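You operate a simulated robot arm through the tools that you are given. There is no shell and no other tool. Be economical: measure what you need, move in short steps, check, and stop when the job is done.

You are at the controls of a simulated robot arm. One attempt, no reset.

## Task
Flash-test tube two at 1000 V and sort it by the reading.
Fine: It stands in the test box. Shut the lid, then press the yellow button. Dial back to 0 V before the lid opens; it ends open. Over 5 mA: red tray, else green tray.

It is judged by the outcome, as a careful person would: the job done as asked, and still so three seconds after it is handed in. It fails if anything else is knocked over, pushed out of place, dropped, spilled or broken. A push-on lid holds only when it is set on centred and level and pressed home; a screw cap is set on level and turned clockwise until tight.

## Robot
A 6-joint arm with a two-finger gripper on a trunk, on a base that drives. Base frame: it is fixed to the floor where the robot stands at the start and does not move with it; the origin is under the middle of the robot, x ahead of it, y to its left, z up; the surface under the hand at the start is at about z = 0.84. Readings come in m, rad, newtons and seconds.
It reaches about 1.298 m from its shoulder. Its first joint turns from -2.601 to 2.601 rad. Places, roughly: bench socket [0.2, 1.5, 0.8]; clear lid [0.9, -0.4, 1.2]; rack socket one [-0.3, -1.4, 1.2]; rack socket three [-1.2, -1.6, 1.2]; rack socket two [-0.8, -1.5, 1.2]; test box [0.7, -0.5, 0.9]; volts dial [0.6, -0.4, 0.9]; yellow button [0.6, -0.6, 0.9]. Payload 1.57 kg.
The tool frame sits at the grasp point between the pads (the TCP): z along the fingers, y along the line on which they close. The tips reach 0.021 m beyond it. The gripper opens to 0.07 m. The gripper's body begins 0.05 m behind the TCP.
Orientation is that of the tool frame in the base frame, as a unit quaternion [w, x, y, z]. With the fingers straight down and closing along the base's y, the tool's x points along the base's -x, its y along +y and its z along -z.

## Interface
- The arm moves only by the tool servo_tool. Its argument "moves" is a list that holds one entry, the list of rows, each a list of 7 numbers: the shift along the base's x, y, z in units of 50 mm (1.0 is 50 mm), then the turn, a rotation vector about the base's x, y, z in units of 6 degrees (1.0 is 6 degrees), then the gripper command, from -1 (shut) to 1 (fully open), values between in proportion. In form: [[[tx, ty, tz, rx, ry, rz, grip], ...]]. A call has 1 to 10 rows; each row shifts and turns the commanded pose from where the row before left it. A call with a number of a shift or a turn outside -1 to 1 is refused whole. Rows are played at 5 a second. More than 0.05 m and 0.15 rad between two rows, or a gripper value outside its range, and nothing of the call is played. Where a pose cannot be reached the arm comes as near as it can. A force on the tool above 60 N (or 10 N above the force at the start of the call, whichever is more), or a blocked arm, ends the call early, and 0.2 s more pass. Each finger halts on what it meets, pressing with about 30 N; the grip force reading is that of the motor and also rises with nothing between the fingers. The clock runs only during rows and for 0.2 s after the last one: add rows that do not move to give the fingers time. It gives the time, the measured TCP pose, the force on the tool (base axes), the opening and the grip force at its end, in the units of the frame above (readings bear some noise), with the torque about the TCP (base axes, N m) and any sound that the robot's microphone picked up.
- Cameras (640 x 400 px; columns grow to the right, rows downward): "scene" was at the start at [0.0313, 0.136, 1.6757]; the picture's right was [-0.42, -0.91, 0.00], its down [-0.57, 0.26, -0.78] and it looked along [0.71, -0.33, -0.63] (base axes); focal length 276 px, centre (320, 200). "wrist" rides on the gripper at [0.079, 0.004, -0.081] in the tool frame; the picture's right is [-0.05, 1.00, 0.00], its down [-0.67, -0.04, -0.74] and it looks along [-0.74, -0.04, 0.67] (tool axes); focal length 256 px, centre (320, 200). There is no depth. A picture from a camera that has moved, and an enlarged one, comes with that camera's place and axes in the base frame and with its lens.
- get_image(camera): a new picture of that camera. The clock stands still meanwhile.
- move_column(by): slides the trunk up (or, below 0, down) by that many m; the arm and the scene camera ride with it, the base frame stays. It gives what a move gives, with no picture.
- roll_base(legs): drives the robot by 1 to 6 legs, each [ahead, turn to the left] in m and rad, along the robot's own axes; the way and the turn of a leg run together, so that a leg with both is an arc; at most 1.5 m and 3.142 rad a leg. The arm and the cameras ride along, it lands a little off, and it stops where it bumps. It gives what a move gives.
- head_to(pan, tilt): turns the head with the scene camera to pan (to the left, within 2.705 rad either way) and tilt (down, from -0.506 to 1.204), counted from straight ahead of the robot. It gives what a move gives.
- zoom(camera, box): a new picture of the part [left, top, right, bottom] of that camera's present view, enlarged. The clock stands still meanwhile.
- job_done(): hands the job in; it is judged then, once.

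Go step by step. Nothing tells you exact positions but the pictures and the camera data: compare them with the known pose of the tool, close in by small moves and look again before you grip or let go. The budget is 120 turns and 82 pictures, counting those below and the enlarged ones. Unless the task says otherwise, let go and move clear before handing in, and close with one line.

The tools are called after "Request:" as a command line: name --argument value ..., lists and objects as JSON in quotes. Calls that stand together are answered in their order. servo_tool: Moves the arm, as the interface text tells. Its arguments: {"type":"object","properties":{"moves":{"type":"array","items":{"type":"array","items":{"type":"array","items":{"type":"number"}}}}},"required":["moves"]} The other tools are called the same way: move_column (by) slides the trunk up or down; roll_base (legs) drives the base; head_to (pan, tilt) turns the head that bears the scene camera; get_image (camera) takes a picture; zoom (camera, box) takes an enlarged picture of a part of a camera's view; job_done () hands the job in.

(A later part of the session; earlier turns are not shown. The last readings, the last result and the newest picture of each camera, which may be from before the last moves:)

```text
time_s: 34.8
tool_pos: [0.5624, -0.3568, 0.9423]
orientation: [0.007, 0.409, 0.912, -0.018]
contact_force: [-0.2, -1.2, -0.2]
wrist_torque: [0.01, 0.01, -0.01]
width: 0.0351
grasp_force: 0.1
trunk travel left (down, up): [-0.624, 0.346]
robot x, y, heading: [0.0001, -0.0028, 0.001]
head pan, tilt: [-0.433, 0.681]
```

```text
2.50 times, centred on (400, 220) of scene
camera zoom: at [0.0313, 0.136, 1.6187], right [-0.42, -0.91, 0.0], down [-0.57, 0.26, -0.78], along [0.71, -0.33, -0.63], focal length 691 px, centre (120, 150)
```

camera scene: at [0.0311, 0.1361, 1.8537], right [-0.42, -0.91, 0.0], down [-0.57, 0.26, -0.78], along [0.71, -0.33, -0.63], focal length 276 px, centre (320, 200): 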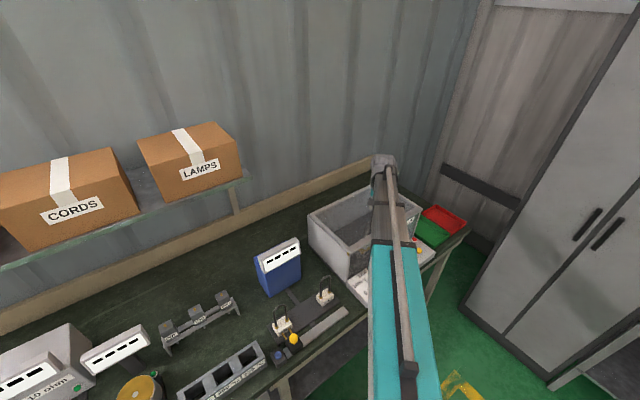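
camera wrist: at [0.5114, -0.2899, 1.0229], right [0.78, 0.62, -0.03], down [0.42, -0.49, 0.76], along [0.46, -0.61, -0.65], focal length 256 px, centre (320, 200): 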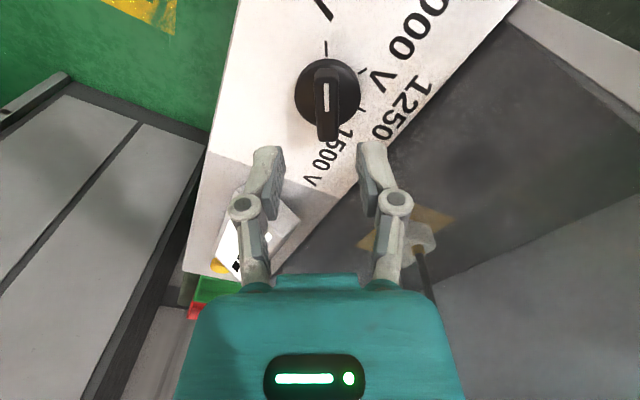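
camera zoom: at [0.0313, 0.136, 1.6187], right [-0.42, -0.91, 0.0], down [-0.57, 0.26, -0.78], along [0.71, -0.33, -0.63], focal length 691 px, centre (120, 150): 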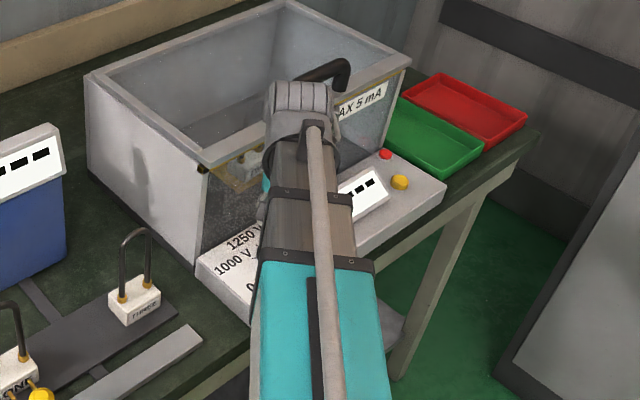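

The hand is just over the knob, only a few millimetres off. I'll nudge it and lower in steps.

Request:
servo_tool --moves '[[[0, 0.11, 0, 0, 0, 0, 0], [0, 0, 0, 0, 0, 0, 0]]]'

Request:
move_column --by -0.03

Request:
get_image --camera "wrist"

```text
time_s: 35.4
tool_pos: [0.5623, -0.3504, 0.9424]
orientation: [0.008, 0.41, 0.912, -0.019]
contact_force: [0.3, 0.7, 0.8]
wrist_torque: [0.02, -0.01, 0.0]
width: 0.0351
grasp_force: 0.0
trunk travel left (down, up): [-0.624, 0.346]
robot x, y, heading: [0.0025, -0.0047, 0.001]
head pan, tilt: [-0.433, 0.681]
```

```text
time_s: 36.2
tool_pos: [0.5618, -0.3508, 0.913]
orientation: [0.007, 0.409, 0.912, -0.018]
contact_force: [0.3, 0.8, 0.2]
wrist_torque: [0.02, 0.0, 0.01]
width: 0.0351
grasp_force: 0.1
trunk travel left (down, up): [-0.594, 0.376]
robot x, y, heading: [0.003, 0.0026, -0.002]
head pan, tilt: [-0.433, 0.681]
```

```text
45 pictures are left
camera wrist: at [0.5113, -0.2849, 0.9928], right [0.78, 0.62, -0.03], down [0.42, -0.49, 0.76], along [0.46, -0.61, -0.65], focal length 256 px, centre (320, 200)
```

wrist: 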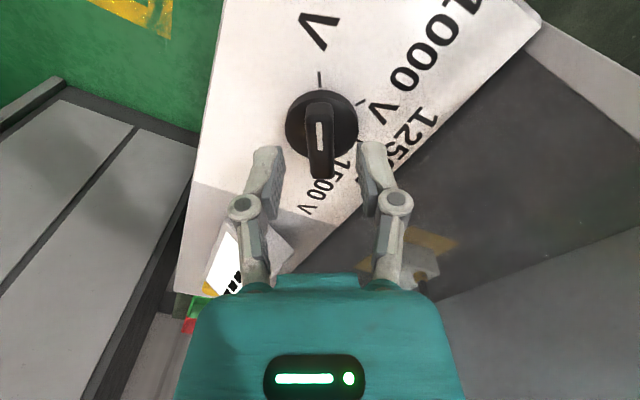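

It's centred. Lowering the last 2.4 cm, then closing on the bar.

Request:
move_column --by -0.024

Request:
get_image --camera "wrist"

```text
time_s: 36.9
tool_pos: [0.5621, -0.3504, 0.89]
orientation: [0.007, 0.409, 0.912, -0.019]
contact_force: [2.8, -0.6, 14.7]
wrist_torque: [0.01, -0.01, 0.01]
width: 0.0373
grasp_force: 4.9
trunk travel left (down, up): [-0.57, 0.4]
robot x, y, heading: [-0.002, 0.0001, 0.001]
head pan, tilt: [-0.433, 0.681]
```

```text
44 pictures are left
camera wrist: at [0.511, -0.2848, 0.9693], right [0.78, 0.62, -0.03], down [0.42, -0.49, 0.76], along [0.46, -0.61, -0.64], focal length 256 px, centre (320, 200)
```

wrist: 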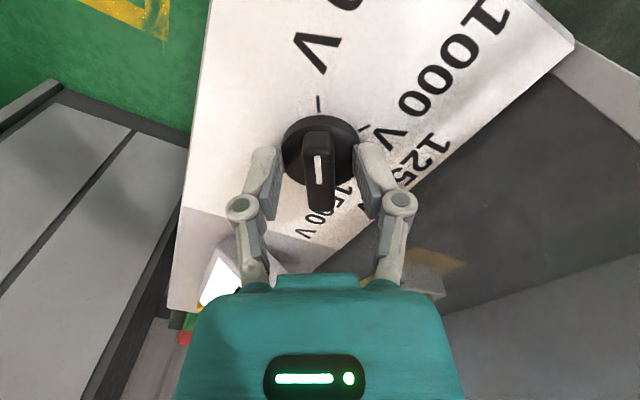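

The tips touch the knob's disc. I'll rise 4 mm and close on the bar.

Request:
move_column --by 0.004

Request:
servo_tool --moves '[[[0, 0, 0, 0, 0, 0, -0.3], [0, 0, 0, 0, 0, 0, -0.6], [0, 0, 0, 0, 0, 0, -1], [0, 0, 0, 0, 0, 0, -1]]]'

Request:
get_image --camera "wrist"

```text
time_s: 37.4
tool_pos: [0.5616, -0.3506, 0.8922]
orientation: [0.007, 0.41, 0.912, -0.018]
contact_force: [0.1, 0.6, 0.3]
wrist_torque: [-0.02, 0.0, 0.03]
width: 0.0351
grasp_force: 0.0
trunk travel left (down, up): [-0.574, 0.396]
robot x, y, heading: [0.0011, 0.0024, 0.003]
head pan, tilt: [-0.433, 0.681]
```

```text
time_s: 38.4
tool_pos: [0.5626, -0.3519, 0.8937]
orientation: [0.006, 0.409, 0.912, -0.018]
contact_force: [0.9, -0.9, 0.4]
wrist_torque: [0.09, -0.12, -0.05]
width: 0.014
grasp_force: 31.8
trunk travel left (down, up): [-0.574, 0.396]
robot x, y, heading: [-0.0027, -0.001, -0.003]
head pan, tilt: [-0.433, 0.681]
```

```text
43 pictures are left
camera wrist: at [0.5113, -0.2849, 0.9729], right [0.78, 0.62, -0.03], down [0.42, -0.49, 0.76], along [0.46, -0.61, -0.65], focal length 256 px, centre (320, 200)
```

wrist: 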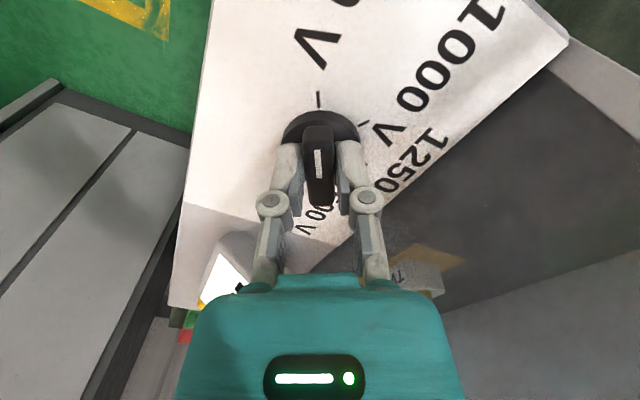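

I have the bar, 14 mm between the pads. Now turning clockwise, the first half.

Request:
servo_tool --moves '[[[0, 0, 0, 0, 0, -0.8, -1], [0, 0, 0, 0, 0, -0.8, -1], [0, 0, 0, 0, 0, -0.8, -1], [0, 0, 0, 0, 0, -0.8, -1], [0, 0, 0, 0, 0, -0.8, -1], [0, 0, 0, 0, 0, -0.8, -1], [0, 0, 0, 0, 0, 0, -1]]]'

Request:
get_image --camera "wrist"

```text
time_s: 40.0
tool_pos: [0.5637, -0.3499, 0.892]
orientation: [0.003, 0.624, 0.781, -0.019]
contact_force: [17.2, 6.7, 11.1]
wrist_torque: [1.01, -0.29, 0.08]
width: 0.014
grasp_force: 32.0
trunk travel left (down, up): [-0.574, 0.396]
robot x, y, heading: [-0.0003, 0.0009, 0.0]
head pan, tilt: [-0.433, 0.681]
```

```text
42 pictures are left
camera wrist: at [0.5508, -0.2684, 0.9728], right [0.99, 0.17, -0.03], down [0.13, -0.63, 0.76], along [0.11, -0.76, -0.65], focal length 256 px, centre (320, 200)
```

wrist: 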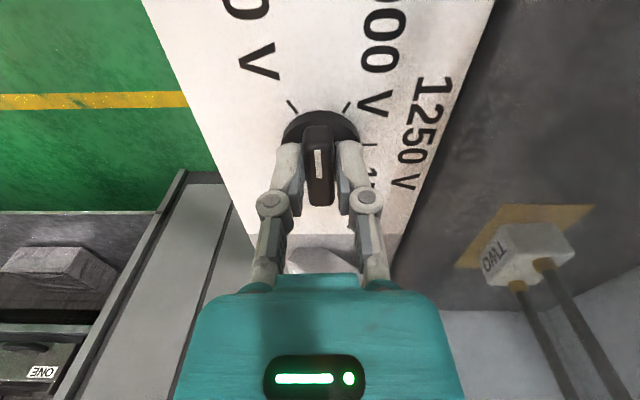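

The pointer is midway between 0 and 1000 V. I'll turn the rest.

Request:
servo_tool --moves '[[[0, 0, 0, 0, 0, -0.8, -1], [0, 0, 0, 0, 0, -0.8, -1], [0, 0, 0, 0, 0, -0.8, -1], [0, 0, 0, 0, 0, -0.8, -1], [0, 0, 0, 0, 0, -0.8, -1], [0, 0, 0, 0, 0, -0.8, -1], [0, 0, 0, 0, 0, -0.4, -1], [0, 0, 0, 0, 0, 0, -1]]]'

Request:
get_image --camera "wrist"

```text
time_s: 41.8
tool_pos: [0.5608, -0.3487, 0.8914]
orientation: [-0.001, 0.804, 0.595, -0.019]
contact_force: [-5.9, 21.2, -28.7]
wrist_torque: [-4.35, -6.27, 8.65]
width: 0.0253
grasp_force: 31.7
trunk travel left (down, up): [-0.574, 0.396]
robot x, y, heading: [-0.0022, -0.0018, 0.006]
head pan, tilt: [-0.433, 0.681]
```

```text
41 pictures are left
camera wrist: at [0.5893, -0.2716, 0.972], right [0.94, -0.34, -0.02], down [-0.2, -0.61, 0.76], along [-0.28, -0.71, -0.64], focal length 256 px, centre (320, 200)
```

wrist: 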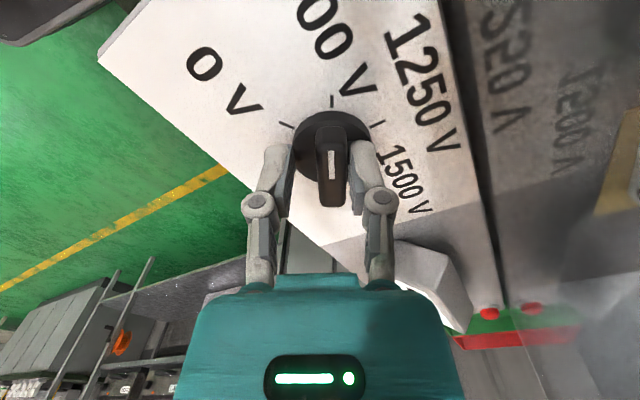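

The pointer is at the 1000 V mark, but torque on the hand has risen, so something is binding near the box wall. I'll back off slightly, open and rise.

Request:
servo_tool --moves '[[[0, 0, 0, 0, 0, 0.4, -0.1], [0, 0, 0, 0, 0, 0.3, 0.0], [0, 0, 0, 0, 0, 0, 0.1], [0, 0, 0, 0, 0, 0, 0.1]]]'

Request:
get_image --camera "wrist"

```text
time_s: 42.8
tool_pos: [0.5606, -0.3496, 0.8928]
orientation: [-0.003, 0.788, 0.615, -0.019]
contact_force: [-0.5, -0.4, -0.9]
wrist_torque: [0.01, 0.02, 0.0]
width: 0.0384
grasp_force: 0.1
trunk travel left (down, up): [-0.574, 0.396]
robot x, y, heading: [-0.0023, 0.0027, 0.004]
head pan, tilt: [-0.433, 0.681]
```

```text
40 pictures are left
camera wrist: at [0.5866, -0.2722, 0.9729], right [0.96, -0.29, -0.03], down [-0.17, -0.62, 0.76], along [-0.24, -0.72, -0.65], focal length 256 px, centre (320, 200)
```

wrist: 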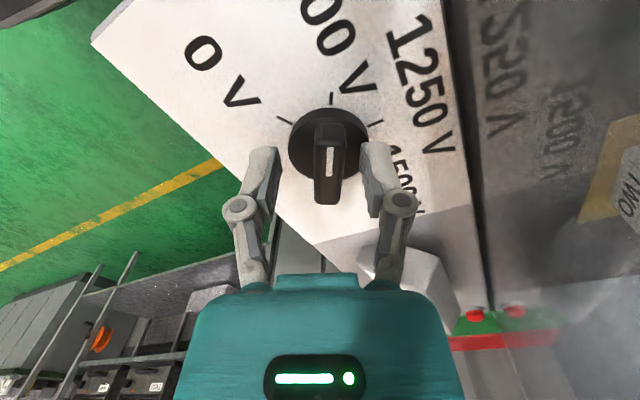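

Forces are gone. I'll rise clear and inspect the dial.

Request:
move_column --by 0.06

Request:
zoom --camera "wrist" --box '[180, 0, 480, 190]'

```text
time_s: 43.8
tool_pos: [0.5615, -0.3496, 0.9535]
orientation: [-0.002, 0.789, 0.614, -0.02]
contact_force: [-0.1, -0.5, -0.2]
wrist_torque: [0.02, 0.03, 0.03]
width: 0.0387
grasp_force: 0.1
trunk travel left (down, up): [-0.634, 0.336]
robot x, y, heading: [0.0016, 0.0014, 0.001]
head pan, tilt: [-0.433, 0.681]
```

```text
2.11 times, centred on (330, 95) of wrist
camera zoom: at [0.5866, -0.2723, 1.0328], right [0.96, -0.29, -0.03], down [-0.17, -0.62, 0.76], along [-0.24, -0.72, -0.65], focal length 539 px, centre (299, 421)
```

zoom: 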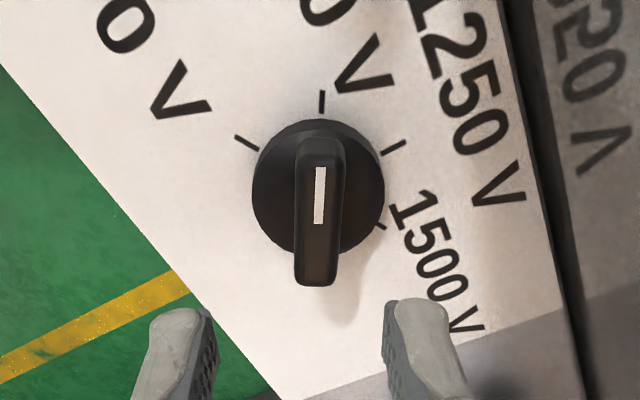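

The dial is squarely on 1000 V. Next is the button, which both views put near (0.602,-0.63, 0.875). I'll rise, close the fingers and move over it.

Request:
move_column --by 0.12

Request:
servo_tool --moves '[[[0.08, -0.56, 0, 0, 0, 1, -1], [0.08, -0.56, 0, 0, 0, 1, -1], [0.08, -0.56, 0, 0, 0, 1, -1], [0.08, -0.56, 0, 0, 0, 1, -1], [0.08, -0.56, 0, 0, 0, 1, -1], [0.08, -0.56, 0, 0, 0, 1, -1], [0.08, -0.56, 0, 0, 0, 1, -1], [0.08, -0.56, 0, 0, 0, 1, -1], [0.08, -0.56, 0, 0, 0, 1, -1], [0.08, -0.56, 0, 0, 0, 1, -1]]]'

Request:
get_image --camera "wrist"

```text
time_s: 45.3
tool_pos: [0.5608, -0.3494, 1.0735]
orientation: [-0.002, 0.789, 0.614, -0.02]
contact_force: [0.1, 0.1, -0.1]
wrist_torque: [0.01, 0.0, 0.01]
width: 0.0386
grasp_force: 0.1
trunk travel left (down, up): [-0.754, 0.216]
robot x, y, heading: [0.0032, -0.0013, -0.003]
head pan, tilt: [-0.433, 0.681]
```

```text
time_s: 47.5
tool_pos: [0.6021, -0.6323, 1.0728]
orientation: [0.008, 0.374, 0.927, -0.018]
contact_force: [-0.6, 0.0, -0.5]
wrist_torque: [0.0, 0.0, 0.01]
width: 0.0002
grasp_force: 28.8
trunk travel left (down, up): [-0.754, 0.216]
robot x, y, heading: [-0.0023, -0.0028, 0.001]
head pan, tilt: [-0.433, 0.681]
```

```text
38 pictures are left
camera wrist: at [0.5467, -0.5696, 1.1527], right [0.73, 0.68, -0.03], down [0.45, -0.46, 0.76], along [0.51, -0.57, -0.65], focal length 256 px, centre (320, 200)
```

wrist: 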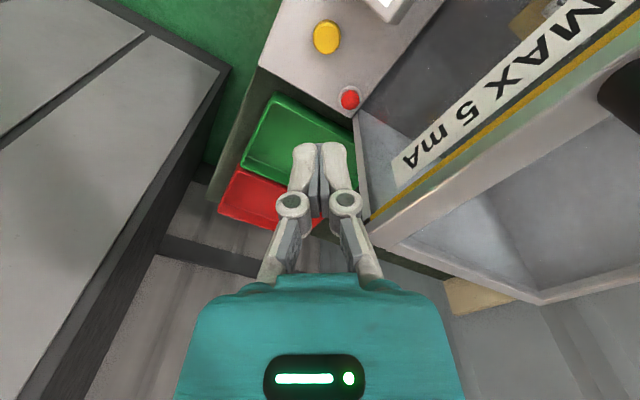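

The button lies directly under the fingertips. I'll lower to just above it, then press in small steps.

Request:
move_column --by -0.15

Request:
get_image --camera "wrist"

```text
time_s: 49.2
tool_pos: [0.6017, -0.63, 0.9236]
orientation: [0.008, 0.375, 0.927, -0.018]
contact_force: [-0.1, 0.7, 0.5]
wrist_torque: [-0.03, 0.06, -0.03]
width: 0.0
grasp_force: 28.2
trunk travel left (down, up): [-0.604, 0.366]
robot x, y, heading: [0.0011, -0.0002, 0.003]
head pan, tilt: [-0.433, 0.681]
```

```text
37 pictures are left
camera wrist: at [0.5466, -0.5686, 1.0029], right [0.73, 0.68, -0.03], down [0.45, -0.46, 0.76], along [0.51, -0.57, -0.65], focal length 256 px, centre (320, 200)
```

wrist: 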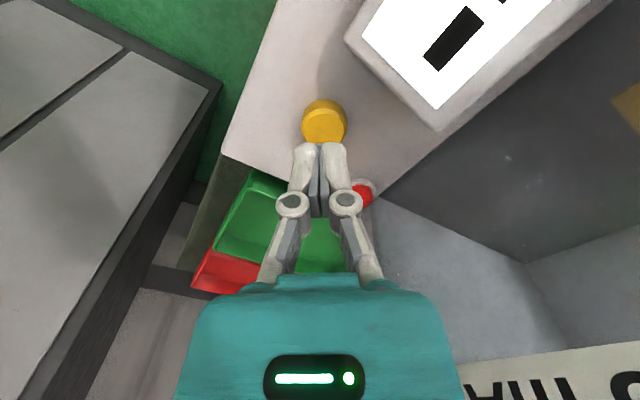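

Well aligned. Now pressing.

Request:
move_column --by -0.025

Request:
move_column --by -0.005

Request:
zoom --camera "wrist" --box '[220, 0, 540, 200]'

```text
time_s: 50.0
tool_pos: [0.6021, -0.6318, 0.8981]
orientation: [0.008, 0.375, 0.927, -0.018]
contact_force: [0.1, 0.3, 0.6]
wrist_torque: [0.0, 0.0, -0.02]
width: 0.0
grasp_force: 28.6
trunk travel left (down, up): [-0.579, 0.391]
robot x, y, heading: [0.0029, 0.0004, 0.001]
head pan, tilt: [-0.433, 0.681]
```

```text
time_s: 50.5
tool_pos: [0.6019, -0.6319, 0.8919]
orientation: [0.007, 0.375, 0.927, -0.018]
contact_force: [-0.1, 0.3, 0.4]
wrist_torque: [-0.02, 0.0, 0.02]
width: 0.0
grasp_force: 28.8
trunk travel left (down, up): [-0.574, 0.396]
robot x, y, heading: [-0.0019, -0.0006, 0.002]
head pan, tilt: [-0.433, 0.681]
```

```text
2.00 times, centred on (380, 100) of wrist
camera zoom: at [0.5465, -0.5687, 0.9728], right [0.73, 0.68, -0.03], down [0.45, -0.46, 0.76], along [0.51, -0.57, -0.65], focal length 512 px, centre (200, 400)
```

zoom: 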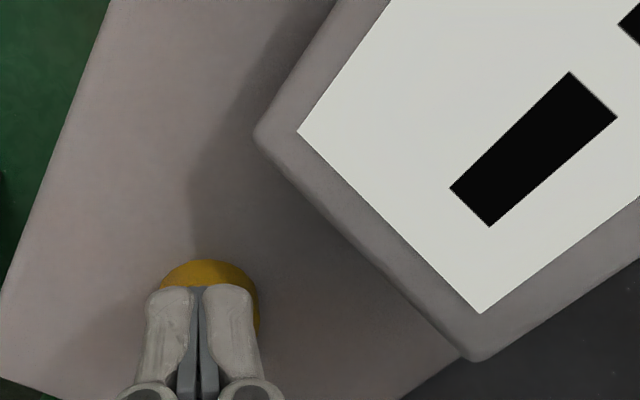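

No contact yet. I'll go down in small steps, listening and watching the force.

Request:
move_column --by -0.005

Request:
move_column --by -0.004

Request:
get_image --camera "wrist"

```text
time_s: 51.0
tool_pos: [0.6027, -0.6309, 0.8872]
orientation: [0.008, 0.375, 0.927, -0.018]
contact_force: [0.6, -0.3, 2.2]
wrist_torque: [0.03, -0.02, 0.03]
width: 0.0002
grasp_force: 29.4
trunk travel left (down, up): [-0.569, 0.401]
robot x, y, heading: [-0.0017, -0.0024, 0.002]
head pan, tilt: [-0.433, 0.681]
heard: click
```

```text
time_s: 51.6
tool_pos: [0.6016, -0.6297, 0.8862]
orientation: [0.009, 0.376, 0.926, -0.019]
contact_force: [3.2, -2.3, 14.2]
wrist_torque: [-0.05, -0.06, 0.0]
width: 0.0061
grasp_force: 28.6
trunk travel left (down, up): [-0.565, 0.405]
robot x, y, heading: [-0.0, 0.0005, 0.002]
head pan, tilt: [-0.433, 0.681]
```

```text
35 pictures are left
camera wrist: at [0.5463, -0.5685, 0.9646], right [0.73, 0.68, -0.03], down [0.45, -0.46, 0.76], along [0.51, -0.57, -0.64], focal length 256 px, centre (320, 200)
```

wrist: 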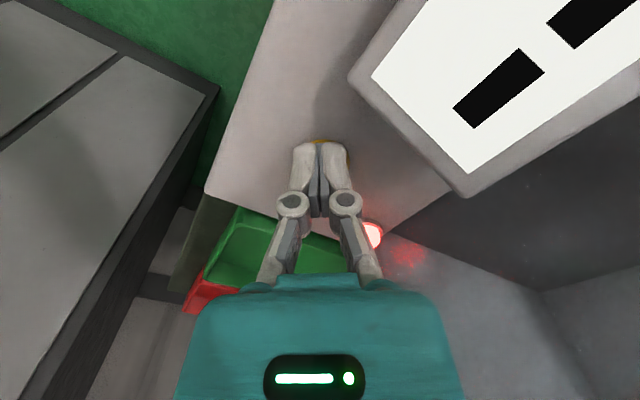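

It clicked and the red lamp is on. I'll ease off the button, wait a little and read the display.

Request:
move_column --by 0.05

Request:
servo_tool --moves '[[[0, 0, 0, 0, 0, 0, -1], [0, 0, 0, 0, 0, 0, -1], [0, 0, 0, 0, 0, 0, -1], [0, 0, 0, 0, 0, 0, -1], [0, 0, 0, 0, 0, 0, -1]]]'

Request:
zoom --camera "scene" --box '[360, 160, 480, 260]'

Request:
get_image --camera "wrist"

```text
time_s: 52.5
tool_pos: [0.6023, -0.6309, 0.9328]
orientation: [0.007, 0.375, 0.927, -0.019]
contact_force: [-0.3, 0.5, -0.1]
wrist_torque: [0.02, -0.01, 0.0]
width: 0.0003
grasp_force: 28.5
trunk travel left (down, up): [-0.615, 0.355]
robot x, y, heading: [0.0035, 0.0007, -0.004]
head pan, tilt: [-0.433, 0.681]
```

```text
time_s: 53.7
tool_pos: [0.6027, -0.631, 0.9336]
orientation: [0.008, 0.375, 0.927, -0.018]
contact_force: [-0.1, 0.5, -0.4]
wrist_torque: [0.0, -0.03, 0.03]
width: 0.0002
grasp_force: 28.6
trunk travel left (down, up): [-0.615, 0.355]
robot x, y, heading: [0.0002, 0.0009, 0.001]
head pan, tilt: [-0.433, 0.681]
```

```text
4.00 times, centred on (420, 210) of scene
camera zoom: at [0.0314, 0.1359, 1.6097], right [-0.42, -0.91, 0.0], down [-0.57, 0.26, -0.78], along [0.71, -0.33, -0.63], focal length 1105 px, centre (-80, 160)
```

zoom: 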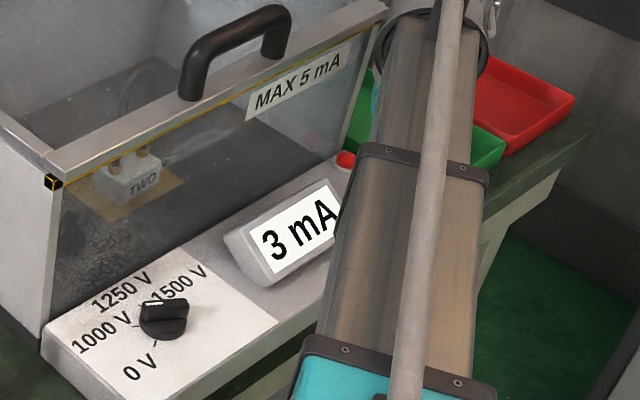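

```text
33 pictures are left
camera wrist: at [0.5466, -0.5687, 1.0138], right [0.73, 0.68, -0.03], down [0.45, -0.46, 0.76], along [0.51, -0.57, -0.65], focal length 256 px, centre (320, 200)
```

wrist: 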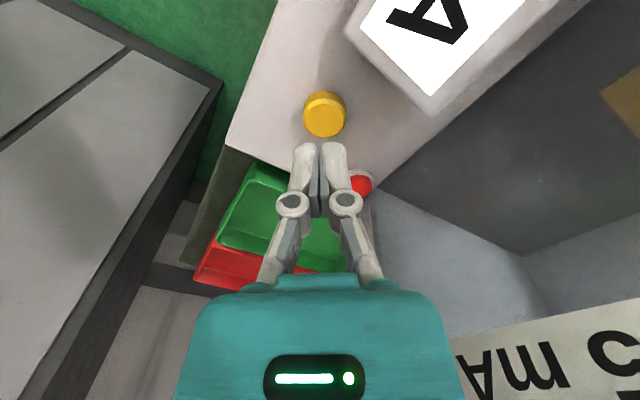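

The display reads 3 mA at 1000 V, which is under 5, so tube two goes in the green tray. First the dial goes back to 0 V: I rise and return to the pose above the knob that I know is free.

Request:
move_column --by 0.14

Request:
servo_tool --moves '[[[-0.083, 0.562, 0, 0, 0, -0.985, 0.1], [-0.083, 0.562, 0, 0, 0, -0.985, 0.1], [-0.083, 0.562, 0, 0, 0, -0.985, 0.1], [-0.083, 0.562, 0, 0, 0, -0.985, 0.1], [-0.083, 0.562, 0, 0, 0, -0.985, 0.1], [-0.083, 0.562, 0, 0, 0, -0.985, 0.1], [-0.083, 0.562, 0, 0, 0, -0.985, 0.1], [-0.083, 0.562, 0, 0, 0, -0.985, 0.1], [-0.083, 0.562, 0, 0, 0, -0.985, 0.1], [-0.083, 0.562, 0, 0, 0, -0.985, 0.1]]]'

Request:
move_column --by -0.12

Request:
get_image --camera "wrist"

```text
time_s: 55.4
tool_pos: [0.6027, -0.6316, 1.0732]
orientation: [0.008, 0.374, 0.927, -0.017]
contact_force: [1.0, 0.1, 0.5]
wrist_torque: [-0.02, 0.02, -0.01]
width: 0.0002
grasp_force: 28.2
trunk travel left (down, up): [-0.755, 0.215]
robot x, y, heading: [-0.0006, -0.0029, -0.001]
head pan, tilt: [-0.433, 0.681]
```

```text
time_s: 57.5
tool_pos: [0.5592, -0.347, 1.0742]
orientation: [-0.003, 0.784, 0.62, -0.02]
contact_force: [0.2, -0.4, 0.0]
wrist_torque: [-0.04, 0.01, 0.01]
width: 0.0383
grasp_force: 0.2
trunk travel left (down, up): [-0.755, 0.215]
robot x, y, heading: [0.0014, -0.0006, -0.001]
head pan, tilt: [-0.433, 0.681]
```

```text
time_s: 59.0
tool_pos: [0.5593, -0.3479, 0.9547]
orientation: [-0.002, 0.783, 0.621, -0.019]
contact_force: [-0.5, -0.6, -0.2]
wrist_torque: [0.0, 0.04, -0.02]
width: 0.0386
grasp_force: 0.0
trunk travel left (down, up): [-0.635, 0.335]
robot x, y, heading: [-0.0021, 0.0009, -0.004]
head pan, tilt: [-0.433, 0.681]
```

```text
32 pictures are left
camera wrist: at [0.5827, -0.2696, 1.0339], right [0.96, -0.28, -0.03], down [-0.16, -0.63, 0.76], along [-0.23, -0.73, -0.65], focal length 256 px, centre (320, 200)
```

wrist: 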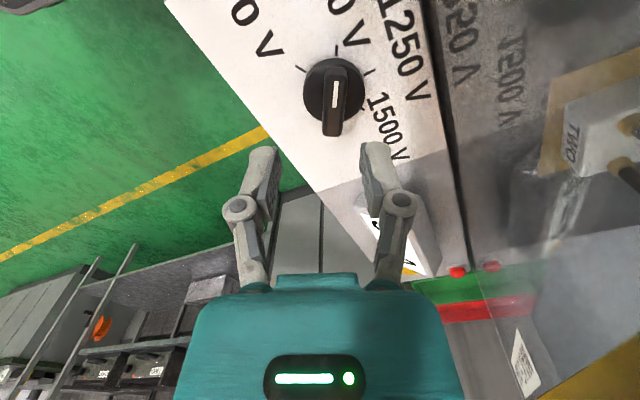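

The dial still points to 1000 V. I'll nudge to centre, lower and grip.

Request:
servo_tool --moves '[[[0.05, -0.04, 0, 0, 0, 0, 0.0], [0, 0, 0, 0, 0, 0, 0.0]]]'

Request:
move_column --by -0.061

Request:
servo_tool --moves '[[[0, 0, 0, 0, 0, 0, -0.3], [0, 0, 0, 0, 0, 0, -0.6], [0, 0, 0, 0, 0, 0, -1], [0, 0, 0, 0, 0, 0, -1]]]'

```text
time_s: 59.6
tool_pos: [0.5622, -0.351, 0.9548]
orientation: [-0.003, 0.784, 0.621, -0.019]
contact_force: [0.1, -0.7, 0.0]
wrist_torque: [-0.01, -0.02, 0.01]
width: 0.035
grasp_force: 0.1
trunk travel left (down, up): [-0.635, 0.335]
robot x, y, heading: [-0.0028, -0.0031, 0.0]
head pan, tilt: [-0.433, 0.681]
```

```text
time_s: 60.7
tool_pos: [0.5611, -0.3505, 0.8925]
orientation: [-0.002, 0.783, 0.622, -0.02]
contact_force: [0.2, 0.1, 0.6]
wrist_torque: [0.05, 0.0, -0.01]
width: 0.0349
grasp_force: 0.2
trunk travel left (down, up): [-0.574, 0.396]
robot x, y, heading: [-0.001, 0.0002, -0.002]
head pan, tilt: [-0.433, 0.681]
```

```text
time_s: 61.7
tool_pos: [0.5649, -0.351, 0.8931]
orientation: [0.0, 0.783, 0.622, -0.018]
contact_force: [34.6, -6.9, 22.0]
wrist_torque: [0.47, -0.82, 0.09]
width: 0.014
grasp_force: 32.7
trunk travel left (down, up): [-0.574, 0.396]
robot x, y, heading: [0.0016, 0.0001, -0.005]
head pan, tilt: [-0.433, 0.681]
```

I have the bar, off-centre by about 4 mm. I'll ease the command over and turn back counter-clockwise towards 0 V.

Request:
servo_tool --moves '[[[0.06, -0.02, 0, 0, 0, 0.9, -1], [0, 0, 0, 0, 0, 0.9, -1], [0, 0, 0, 0, 0, 0.9, -1], [0, 0, 0, 0, 0, 0.9, -1], [0, 0, 0, 0, 0, 0.9, -1], [0, 0, 0, 0, 0, 0.9, -1], [0, 0, 0, 0, 0, 0.9, -1], [0, 0, 0, 0, 0, 0.9, -1], [0, 0, 0, 0, 0, 0.9, -1], [0, 0, 0, 0, 0, 0.9, -1]]]'

Request:
get_image --camera "wrist"

```text
time_s: 63.9
tool_pos: [0.5632, -0.3507, 0.8922]
orientation: [0.004, 0.416, 0.909, -0.018]
contact_force: [-22.6, -1.5, -24.7]
wrist_torque: [0.15, 0.01, -0.04]
width: 0.0139
grasp_force: 31.7
trunk travel left (down, up): [-0.574, 0.396]
robot x, y, heading: [-0.0, 0.0003, -0.004]
head pan, tilt: [-0.433, 0.681]
```

```text
31 pictures are left
camera wrist: at [0.5133, -0.2849, 0.9728], right [0.79, 0.61, -0.03], down [0.41, -0.5, 0.76], along [0.45, -0.61, -0.65], focal length 256 px, centre (320, 200)
```

wrist: 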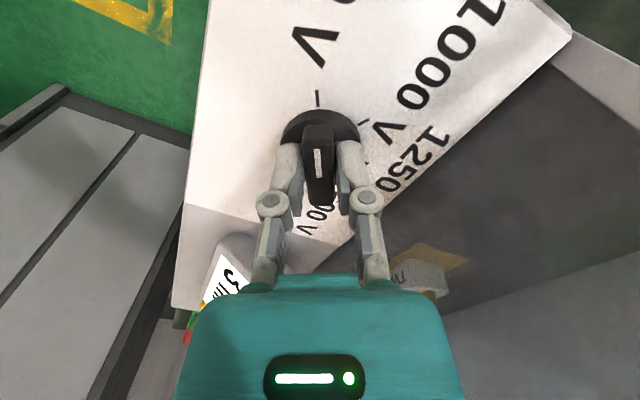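

The pointer is on the 0 V mark. I'll let go, rise and confirm.

Request:
servo_tool --moves '[[[0, 0, 0, 0, 0, 0, -0.2], [0, 0, 0, 0, 0, 0, 0.0], [0, 0, 0, 0, 0, 0, 0.0]]]'

Request:
move_column --by 0.1

Request:
zoom --camera "wrist" --box '[220, 0, 480, 160]'

```text
time_s: 64.7
tool_pos: [0.5652, -0.3519, 0.8923]
orientation: [0.007, 0.416, 0.909, -0.019]
contact_force: [-0.5, 0.5, 0.0]
wrist_torque: [0.01, 0.02, -0.02]
width: 0.0349
grasp_force: 0.0
trunk travel left (down, up): [-0.574, 0.396]
robot x, y, heading: [0.003, -0.0005, -0.001]
head pan, tilt: [-0.433, 0.681]
```

```text
time_s: 66.0
tool_pos: [0.5649, -0.3518, 0.9928]
orientation: [0.007, 0.417, 0.909, -0.018]
contact_force: [-0.1, -0.2, -0.1]
wrist_torque: [-0.01, -0.01, -0.01]
width: 0.0351
grasp_force: 0.0
trunk travel left (down, up): [-0.674, 0.296]
robot x, y, heading: [-0.0031, 0.0021, -0.0]
head pan, tilt: [-0.433, 0.681]
```

```text
2.46 times, centred on (350, 80) of wrist
camera zoom: at [0.5155, -0.2844, 1.0728], right [0.79, 0.61, -0.03], down [0.41, -0.5, 0.76], along [0.45, -0.61, -0.65], focal length 630 px, centre (246, 495)
```

zoom: 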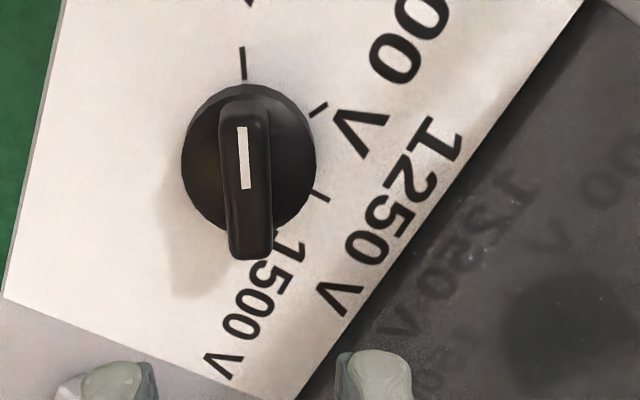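

The dial is back on 0 V. Next I open the lid: I'll rise, turn the hand so the pads close across the handle bar, and look down at it.

Request:
move_column --by 0.21

Request:
servo_tool --moves '[[[0.32, -0.37, 0, 0, 0, -0.936, 0.5], [0.32, -0.37, 0, 0, 0, -0.936, 0.5], [0.32, -0.37, 0, 0, 0, -0.936, 0.5], [0.32, -0.37, 0, 0, 0, -0.936, 0.5], [0.32, -0.37, 0, 0, 0, -0.936, 0.5], [0, 0, 0, 0, 0, 0, 0.5]]]'

Request:
get_image --camera "wrist"

Request:
zoom --camera "scene" --box '[290, 140, 490, 300]'

```text
time_s: 68.2
tool_pos: [0.5655, -0.3513, 1.2038]
orientation: [0.007, 0.415, 0.91, -0.019]
contact_force: [-0.1, 0.5, -0.5]
wrist_torque: [0.02, -0.01, -0.02]
width: 0.035
grasp_force: 0.0
trunk travel left (down, up): [-0.884, 0.086]
robot x, y, heading: [-0.0015, -0.001, -0.002]
head pan, tilt: [-0.433, 0.681]
```

```text
time_s: 69.6
tool_pos: [0.6458, -0.4437, 1.2033]
orientation: [0.002, 0.625, 0.78, -0.019]
contact_force: [-0.1, -0.2, -0.4]
wrist_torque: [-0.05, -0.04, 0.0]
width: 0.0524
grasp_force: 0.1
trunk travel left (down, up): [-0.884, 0.086]
robot x, y, heading: [-0.0008, 0.0023, -0.0]
head pan, tilt: [-0.433, 0.681]
```

```text
29 pictures are left
camera wrist: at [0.6331, -0.3626, 1.283], right [0.99, 0.17, -0.03], down [0.13, -0.63, 0.76], along [0.11, -0.76, -0.65], focal length 256 px, centre (320, 200)
```

wrist: 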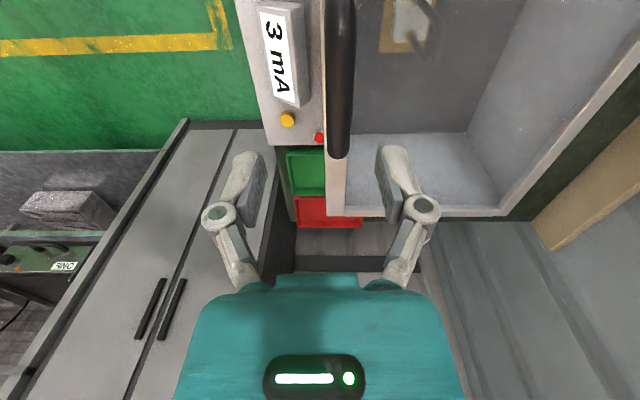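

```text
2.50 times, centred on (390, 220) of scene
camera zoom: at [0.0311, 0.1361, 1.8787], right [-0.42, -0.91, 0.0], down [-0.57, 0.26, -0.78], along [0.71, -0.33, -0.63], focal length 691 px, centre (145, 150)
```

zoom: 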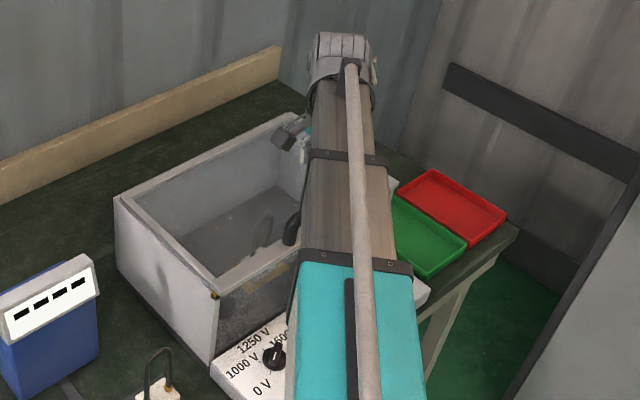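

The handle bar runs along the box's front edge, centred near (0.658,-0.450), top about z 1.10. I'll shift over it and lower partway.

Request:
servo_tool --moves '[[[0.24, -0.12, 0, 0, 0, 0, 0.8], [0, 0, 0, 0, 0, 0, 0.8]]]'

Request:
move_column --by -0.06

Request:
get_image --camera "wrist"

```text
time_s: 70.2
tool_pos: [0.6579, -0.4504, 1.2029]
orientation: [0.002, 0.624, 0.781, -0.019]
contact_force: [0.0, 0.0, -0.7]
wrist_torque: [0.02, -0.01, 0.02]
width: 0.0629
grasp_force: 0.1
trunk travel left (down, up): [-0.884, 0.086]
robot x, y, heading: [0.0018, 0.0006, -0.002]
head pan, tilt: [-0.433, 0.681]
```

```text
time_s: 71.2
tool_pos: [0.6579, -0.449, 1.1439]
orientation: [0.002, 0.625, 0.781, -0.019]
contact_force: [0.4, 0.3, 0.7]
wrist_torque: [-0.03, 0.0, 0.01]
width: 0.0629
grasp_force: 0.0
trunk travel left (down, up): [-0.824, 0.146]
robot x, y, heading: [-0.0014, -0.0037, 0.0]
head pan, tilt: [-0.433, 0.681]
```

```text
27 pictures are left
camera wrist: at [0.645, -0.3683, 1.2229], right [0.99, 0.17, -0.03], down [0.13, -0.63, 0.76], along [0.11, -0.76, -0.65], focal length 256 px, centre (320, 200)
```

wrist: 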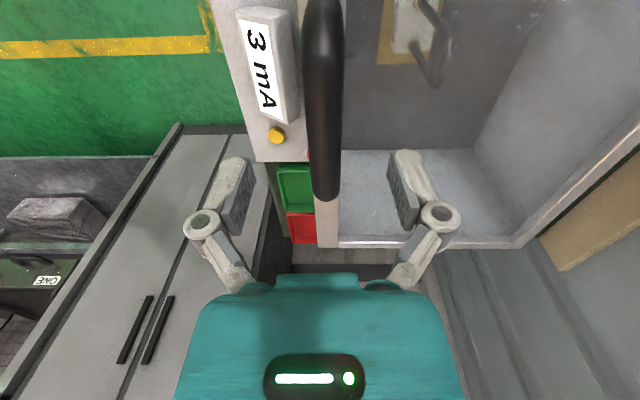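

Centred over the bar. I'll lower 5 cm and grip it.

Request:
move_column --by -0.048

Request:
servo_tool --moves '[[[0, 0, 0, 0, 0, 0, 0.3], [0, 0, 0, 0, 0, 0, -0.2], [0, 0, 0, 0, 0, 0, -0.6], [0, 0, 0, 0, 0, 0, -1], [0, 0, 0, 0, 0, 0, -1]]]'

Request:
get_image --camera "wrist"

```text
time_s: 72.1
tool_pos: [0.6579, -0.4507, 1.0952]
orientation: [0.002, 0.625, 0.781, -0.02]
contact_force: [0.4, 0.3, -0.2]
wrist_torque: [-0.02, 0.04, -0.02]
width: 0.0628
grasp_force: 0.0
trunk travel left (down, up): [-0.776, 0.194]
robot x, y, heading: [-0.0033, -0.0004, -0.001]
head pan, tilt: [-0.433, 0.681]
```

```text
time_s: 73.3
tool_pos: [0.6591, -0.4494, 1.0955]
orientation: [0.003, 0.624, 0.781, -0.02]
contact_force: [7.3, -0.1, 5.7]
wrist_torque: [0.09, -0.09, -0.51]
width: 0.0214
grasp_force: 32.3
trunk travel left (down, up): [-0.776, 0.194]
robot x, y, heading: [-0.0005, 0.0004, 0.001]
head pan, tilt: [-0.433, 0.681]
```

```text
26 pictures are left
camera wrist: at [0.646, -0.3681, 1.1747], right [0.99, 0.17, -0.03], down [0.13, -0.63, 0.76], along [0.11, -0.76, -0.65], focal length 256 px, centre (320, 200)
```

wrist: 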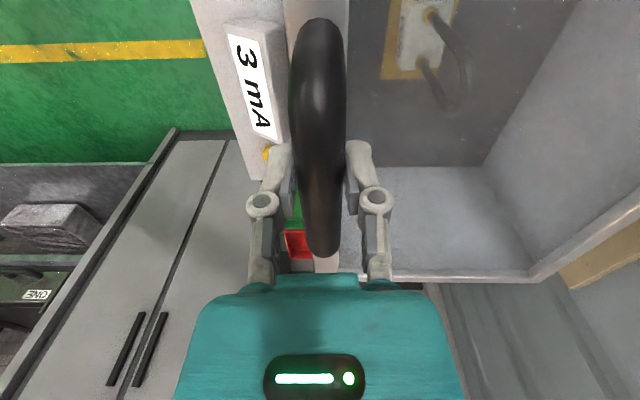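

The bar is held. I'll lift the lid along its arc, alternating the column and forward moves.

Request:
move_column --by 0.025

Request:
servo_tool --moves '[[[0.14, 0.032, 0, 0, 0, 0, -1]]]'

Request:
move_column --by 0.025

Request:
servo_tool --moves '[[[0.19, 0.043, 0, 0, 0, 0, -1]]]'

Request:
get_image --camera "scene"

```text
time_s: 74.0
tool_pos: [0.6642, -0.4473, 1.1175]
orientation: [0.002, 0.624, 0.782, -0.019]
contact_force: [29.7, 9.0, -10.1]
wrist_torque: [0.05, -0.31, -0.37]
width: 0.0215
grasp_force: 31.6
trunk travel left (down, up): [-0.801, 0.169]
robot x, y, heading: [-0.0025, 0.0038, 0.003]
head pan, tilt: [-0.433, 0.681]
```

```text
time_s: 74.5
tool_pos: [0.6642, -0.4476, 1.1193]
orientation: [0.001, 0.624, 0.781, -0.021]
contact_force: [8.4, 2.0, -7.8]
wrist_torque: [0.12, 0.16, -0.32]
width: 0.0214
grasp_force: 32.0
trunk travel left (down, up): [-0.801, 0.169]
robot x, y, heading: [-0.0029, -0.0002, -0.002]
head pan, tilt: [-0.433, 0.681]
```

```text
time_s: 75.2
tool_pos: [0.6722, -0.4465, 1.1415]
orientation: [0.002, 0.623, 0.782, -0.018]
contact_force: [33.1, 10.2, -14.0]
wrist_torque: [-0.29, -0.38, -0.3]
width: 0.0216
grasp_force: 32.3
trunk travel left (down, up): [-0.826, 0.144]
robot x, y, heading: [0.0019, 0.001, -0.005]
head pan, tilt: [-0.433, 0.681]
```

```text
time_s: 75.6
tool_pos: [0.6722, -0.4467, 1.1447]
orientation: [0.0, 0.625, 0.78, -0.021]
contact_force: [3.9, -1.2, -6.0]
wrist_torque: [0.28, 0.19, -0.34]
width: 0.0215
grasp_force: 32.0
trunk travel left (down, up): [-0.826, 0.144]
robot x, y, heading: [-0.0005, 0.0007, -0.0]
head pan, tilt: [-0.433, 0.681]
```

```text
25 pictures are left
camera scene: at [0.033, 0.1354, 1.8209], right [-0.42, -0.91, 0.0], down [-0.57, 0.26, -0.78], along [0.7, -0.33, -0.63], focal length 276 px, centre (320, 200)
```

scene: 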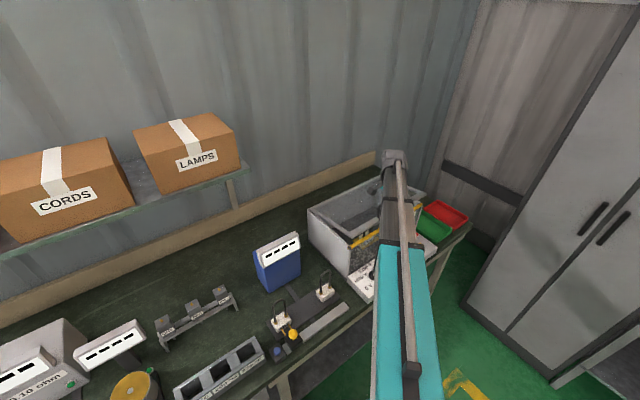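

The lid is following the hand. I'll continue along the arc.

Request:
servo_tool --moves '[[[0.12, 0.027, 0, 0, 0, 0, -1]]]'

Request:
move_column --by 0.025

Request:
servo_tool --moves '[[[0.27, 0.06, 0, 0, 0, 0, -1]]]'

Request:
move_column --by 0.025

Request:
servo_tool --moves '[[[0.35, 0.08, 0, 0, 0, 0, -1]]]'

Request:
move_column --by 0.022

Request:
servo_tool --moves '[[[0.4, 0.09, 0, 0, 0, 0, -1]]]'

Request:
get_image --camera "scene"

```text
time_s: 76.0
tool_pos: [0.6746, -0.4472, 1.1465]
orientation: [0.001, 0.625, 0.78, -0.022]
contact_force: [-23.1, -8.1, 4.0]
wrist_torque: [0.28, 0.49, -0.35]
width: 0.0214
grasp_force: 31.6
trunk travel left (down, up): [-0.826, 0.144]
robot x, y, heading: [0.001, 0.0002, 0.0]
head pan, tilt: [-0.433, 0.681]
```

```text
time_s: 76.7
tool_pos: [0.6834, -0.4438, 1.1684]
orientation: [0.003, 0.624, 0.781, -0.019]
contact_force: [8.5, 2.0, -2.5]
wrist_torque: [-0.24, -0.38, -0.38]
width: 0.0214
grasp_force: 31.8
trunk travel left (down, up): [-0.851, 0.119]
robot x, y, heading: [0.0007, -0.0009, -0.0]
head pan, tilt: [-0.433, 0.681]
```

```text
time_s: 77.1
tool_pos: [0.6853, -0.444, 1.1727]
orientation: [0.001, 0.626, 0.779, -0.021]
contact_force: [-30.1, -14.7, 12.5]
wrist_torque: [0.23, 0.63, -0.27]
width: 0.0218
grasp_force: 31.7
trunk travel left (down, up): [-0.851, 0.119]
robot x, y, heading: [-0.0009, -0.0003, -0.002]
head pan, tilt: [-0.433, 0.681]
```

```text
time_s: 77.8
tool_pos: [0.6969, -0.4411, 1.1936]
orientation: [0.003, 0.624, 0.781, -0.017]
contact_force: [8.2, -1.0, -3.3]
wrist_torque: [-0.29, -0.42, -0.43]
width: 0.0212
grasp_force: 32.1
trunk travel left (down, up): [-0.876, 0.094]
robot x, y, heading: [0.0028, 0.0012, -0.002]
head pan, tilt: [-0.433, 0.681]
```

```text
time_s: 78.2
tool_pos: [0.7018, -0.4403, 1.2001]
orientation: [0.001, 0.626, 0.78, -0.023]
contact_force: [-38.5, -19.9, 24.3]
wrist_torque: [-0.01, 0.68, -0.19]
width: 0.0215
grasp_force: 31.7
trunk travel left (down, up): [-0.876, 0.094]
robot x, y, heading: [0.0014, -0.0056, 0.002]
head pan, tilt: [-0.433, 0.681]
```

```text
time_s: 78.9
tool_pos: [0.7149, -0.4375, 1.2164]
orientation: [0.004, 0.624, 0.781, -0.017]
contact_force: [1.1, -6.4, 2.1]
wrist_torque: [-0.41, -0.29, -0.39]
width: 0.0214
grasp_force: 31.9
trunk travel left (down, up): [-0.898, 0.072]
robot x, y, heading: [-0.0, 0.0018, 0.005]
head pan, tilt: [-0.433, 0.681]
```

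```text
time_s: 79.3
tool_pos: [0.7233, -0.4349, 1.2216]
orientation: [0.002, 0.625, 0.78, -0.021]
contact_force: [-33.8, -14.0, 25.3]
wrist_torque: [-0.21, 0.31, -0.43]
width: 0.0216
grasp_force: 31.5
trunk travel left (down, up): [-0.898, 0.072]
robot x, y, heading: [-0.0017, -0.0023, 0.001]
head pan, tilt: [-0.433, 0.681]
```

```text
24 pictures are left
camera scene: at [0.0213, 0.1351, 1.8935], right [-0.42, -0.91, 0.0], down [-0.57, 0.26, -0.78], along [0.71, -0.33, -0.63], focal length 276 px, centre (320, 200)
```

scene: 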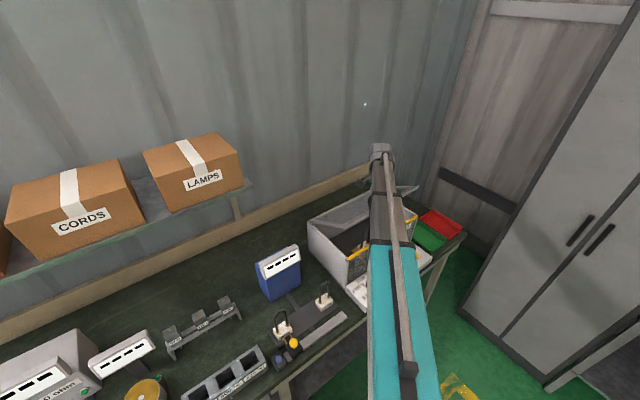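

The lid is at about 33°. Continuing.

Request:
move_column --by 0.022

Request:
servo_tool --moves '[[[0.4, 0.09, 0, 0, 0, 0, -1]]]'

Request:
move_column --by 0.018

Request:
servo_tool --moves '[[[0.4, 0.09, 0, 0, 0, 0, -1]]]'

Request:
move_column --by 0.016

Request:
servo_tool --moves '[[[0.4, 0.09, 0, 0, 0, 0, -1]]]'

Request:
move_column --by 0.012

Request:
servo_tool --moves '[[[0.3, 0.07, 0, 0, 0, 0, -1]]]'

Request:
get_image --camera "scene"

```text
time_s: 79.9
tool_pos: [0.739, -0.4305, 1.2366]
orientation: [0.003, 0.623, 0.782, -0.018]
contact_force: [15.0, 11.1, -17.4]
wrist_torque: [-0.22, -0.16, -0.29]
width: 0.0215
grasp_force: 32.5
trunk travel left (down, up): [-0.92, 0.05]
robot x, y, heading: [0.0012, 0.0009, -0.001]
head pan, tilt: [-0.433, 0.681]
```

```text
time_s: 80.3
tool_pos: [0.7446, -0.4297, 1.2415]
orientation: [0.001, 0.624, 0.781, -0.02]
contact_force: [-19.0, -3.6, 15.0]
wrist_torque: [0.42, 0.39, -0.3]
width: 0.021
grasp_force: 32.0
trunk travel left (down, up): [-0.92, 0.05]
robot x, y, heading: [-0.002, -0.0, 0.0]
head pan, tilt: [-0.433, 0.681]
```

```text
time_s: 81.0
tool_pos: [0.7578, -0.4257, 1.2532]
orientation: [0.002, 0.623, 0.782, -0.019]
contact_force: [16.5, 13.0, -24.9]
wrist_torque: [-0.02, -0.08, -0.33]
width: 0.0214
grasp_force: 31.9
trunk travel left (down, up): [-0.938, 0.032]
robot x, y, heading: [0.0012, -0.0023, 0.003]
head pan, tilt: [-0.433, 0.681]
```

```text
time_s: 81.4
tool_pos: [0.7657, -0.4254, 1.2602]
orientation: [0.002, 0.626, 0.78, -0.022]
contact_force: [-13.1, -5.5, 11.9]
wrist_torque: [0.17, 0.34, -0.42]
width: 0.021
grasp_force: 32.2
trunk travel left (down, up): [-0.938, 0.032]
robot x, y, heading: [0.0003, -0.0012, 0.002]
head pan, tilt: [-0.433, 0.681]
```

```text
time_s: 82.0
tool_pos: [0.779, -0.4235, 1.268]
orientation: [0.001, 0.624, 0.782, -0.019]
contact_force: [17.2, 8.9, -31.4]
wrist_torque: [-0.03, -0.04, -0.46]
width: 0.0214
grasp_force: 31.8
trunk travel left (down, up): [-0.954, 0.016]
robot x, y, heading: [-0.0022, -0.0042, 0.009]
head pan, tilt: [-0.433, 0.681]
```

```text
time_s: 82.4
tool_pos: [0.7872, -0.4227, 1.2744]
orientation: [0.002, 0.624, 0.781, -0.021]
contact_force: [-7.4, -4.4, 5.7]
wrist_torque: [0.22, 0.35, -0.34]
width: 0.0212
grasp_force: 32.5
trunk travel left (down, up): [-0.954, 0.016]
robot x, y, heading: [-0.0, 0.0003, 0.002]
head pan, tilt: [-0.433, 0.681]
```

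```text
time_s: 83.0
tool_pos: [0.7967, -0.4183, 1.2812]
orientation: [0.001, 0.623, 0.782, -0.019]
contact_force: [14.8, 6.7, -30.1]
wrist_torque: [0.12, -0.02, -0.37]
width: 0.0213
grasp_force: 31.4
trunk travel left (down, up): [-0.966, 0.004]
robot x, y, heading: [0.0001, 0.0004, -0.001]
head pan, tilt: [-0.433, 0.681]
```

```text
time_s: 83.4
tool_pos: [0.8042, -0.418, 1.2849]
orientation: [0.001, 0.625, 0.781, -0.021]
contact_force: [-1.3, -4.2, -4.7]
wrist_torque: [0.37, 0.32, -0.36]
width: 0.0212
grasp_force: 32.2
trunk travel left (down, up): [-0.966, 0.004]
robot x, y, heading: [0.0002, 0.0004, -0.0]
head pan, tilt: [-0.433, 0.681]
```

```text
23 pictures are left
camera scene: at [0.0323, 0.1347, 1.9612], right [-0.42, -0.91, 0.0], down [-0.57, 0.26, -0.78], along [0.7, -0.33, -0.63], focal length 276 px, centre (320, 200)
```

scene: 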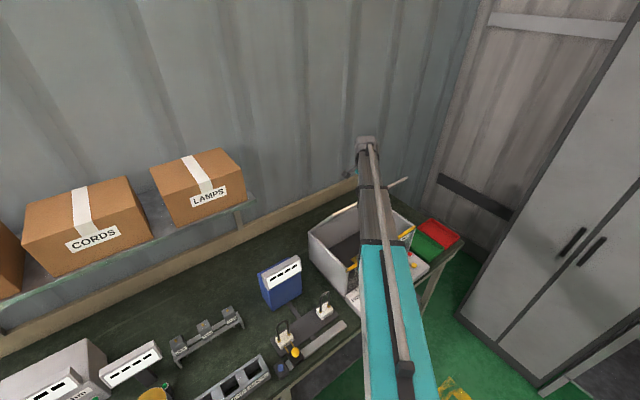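

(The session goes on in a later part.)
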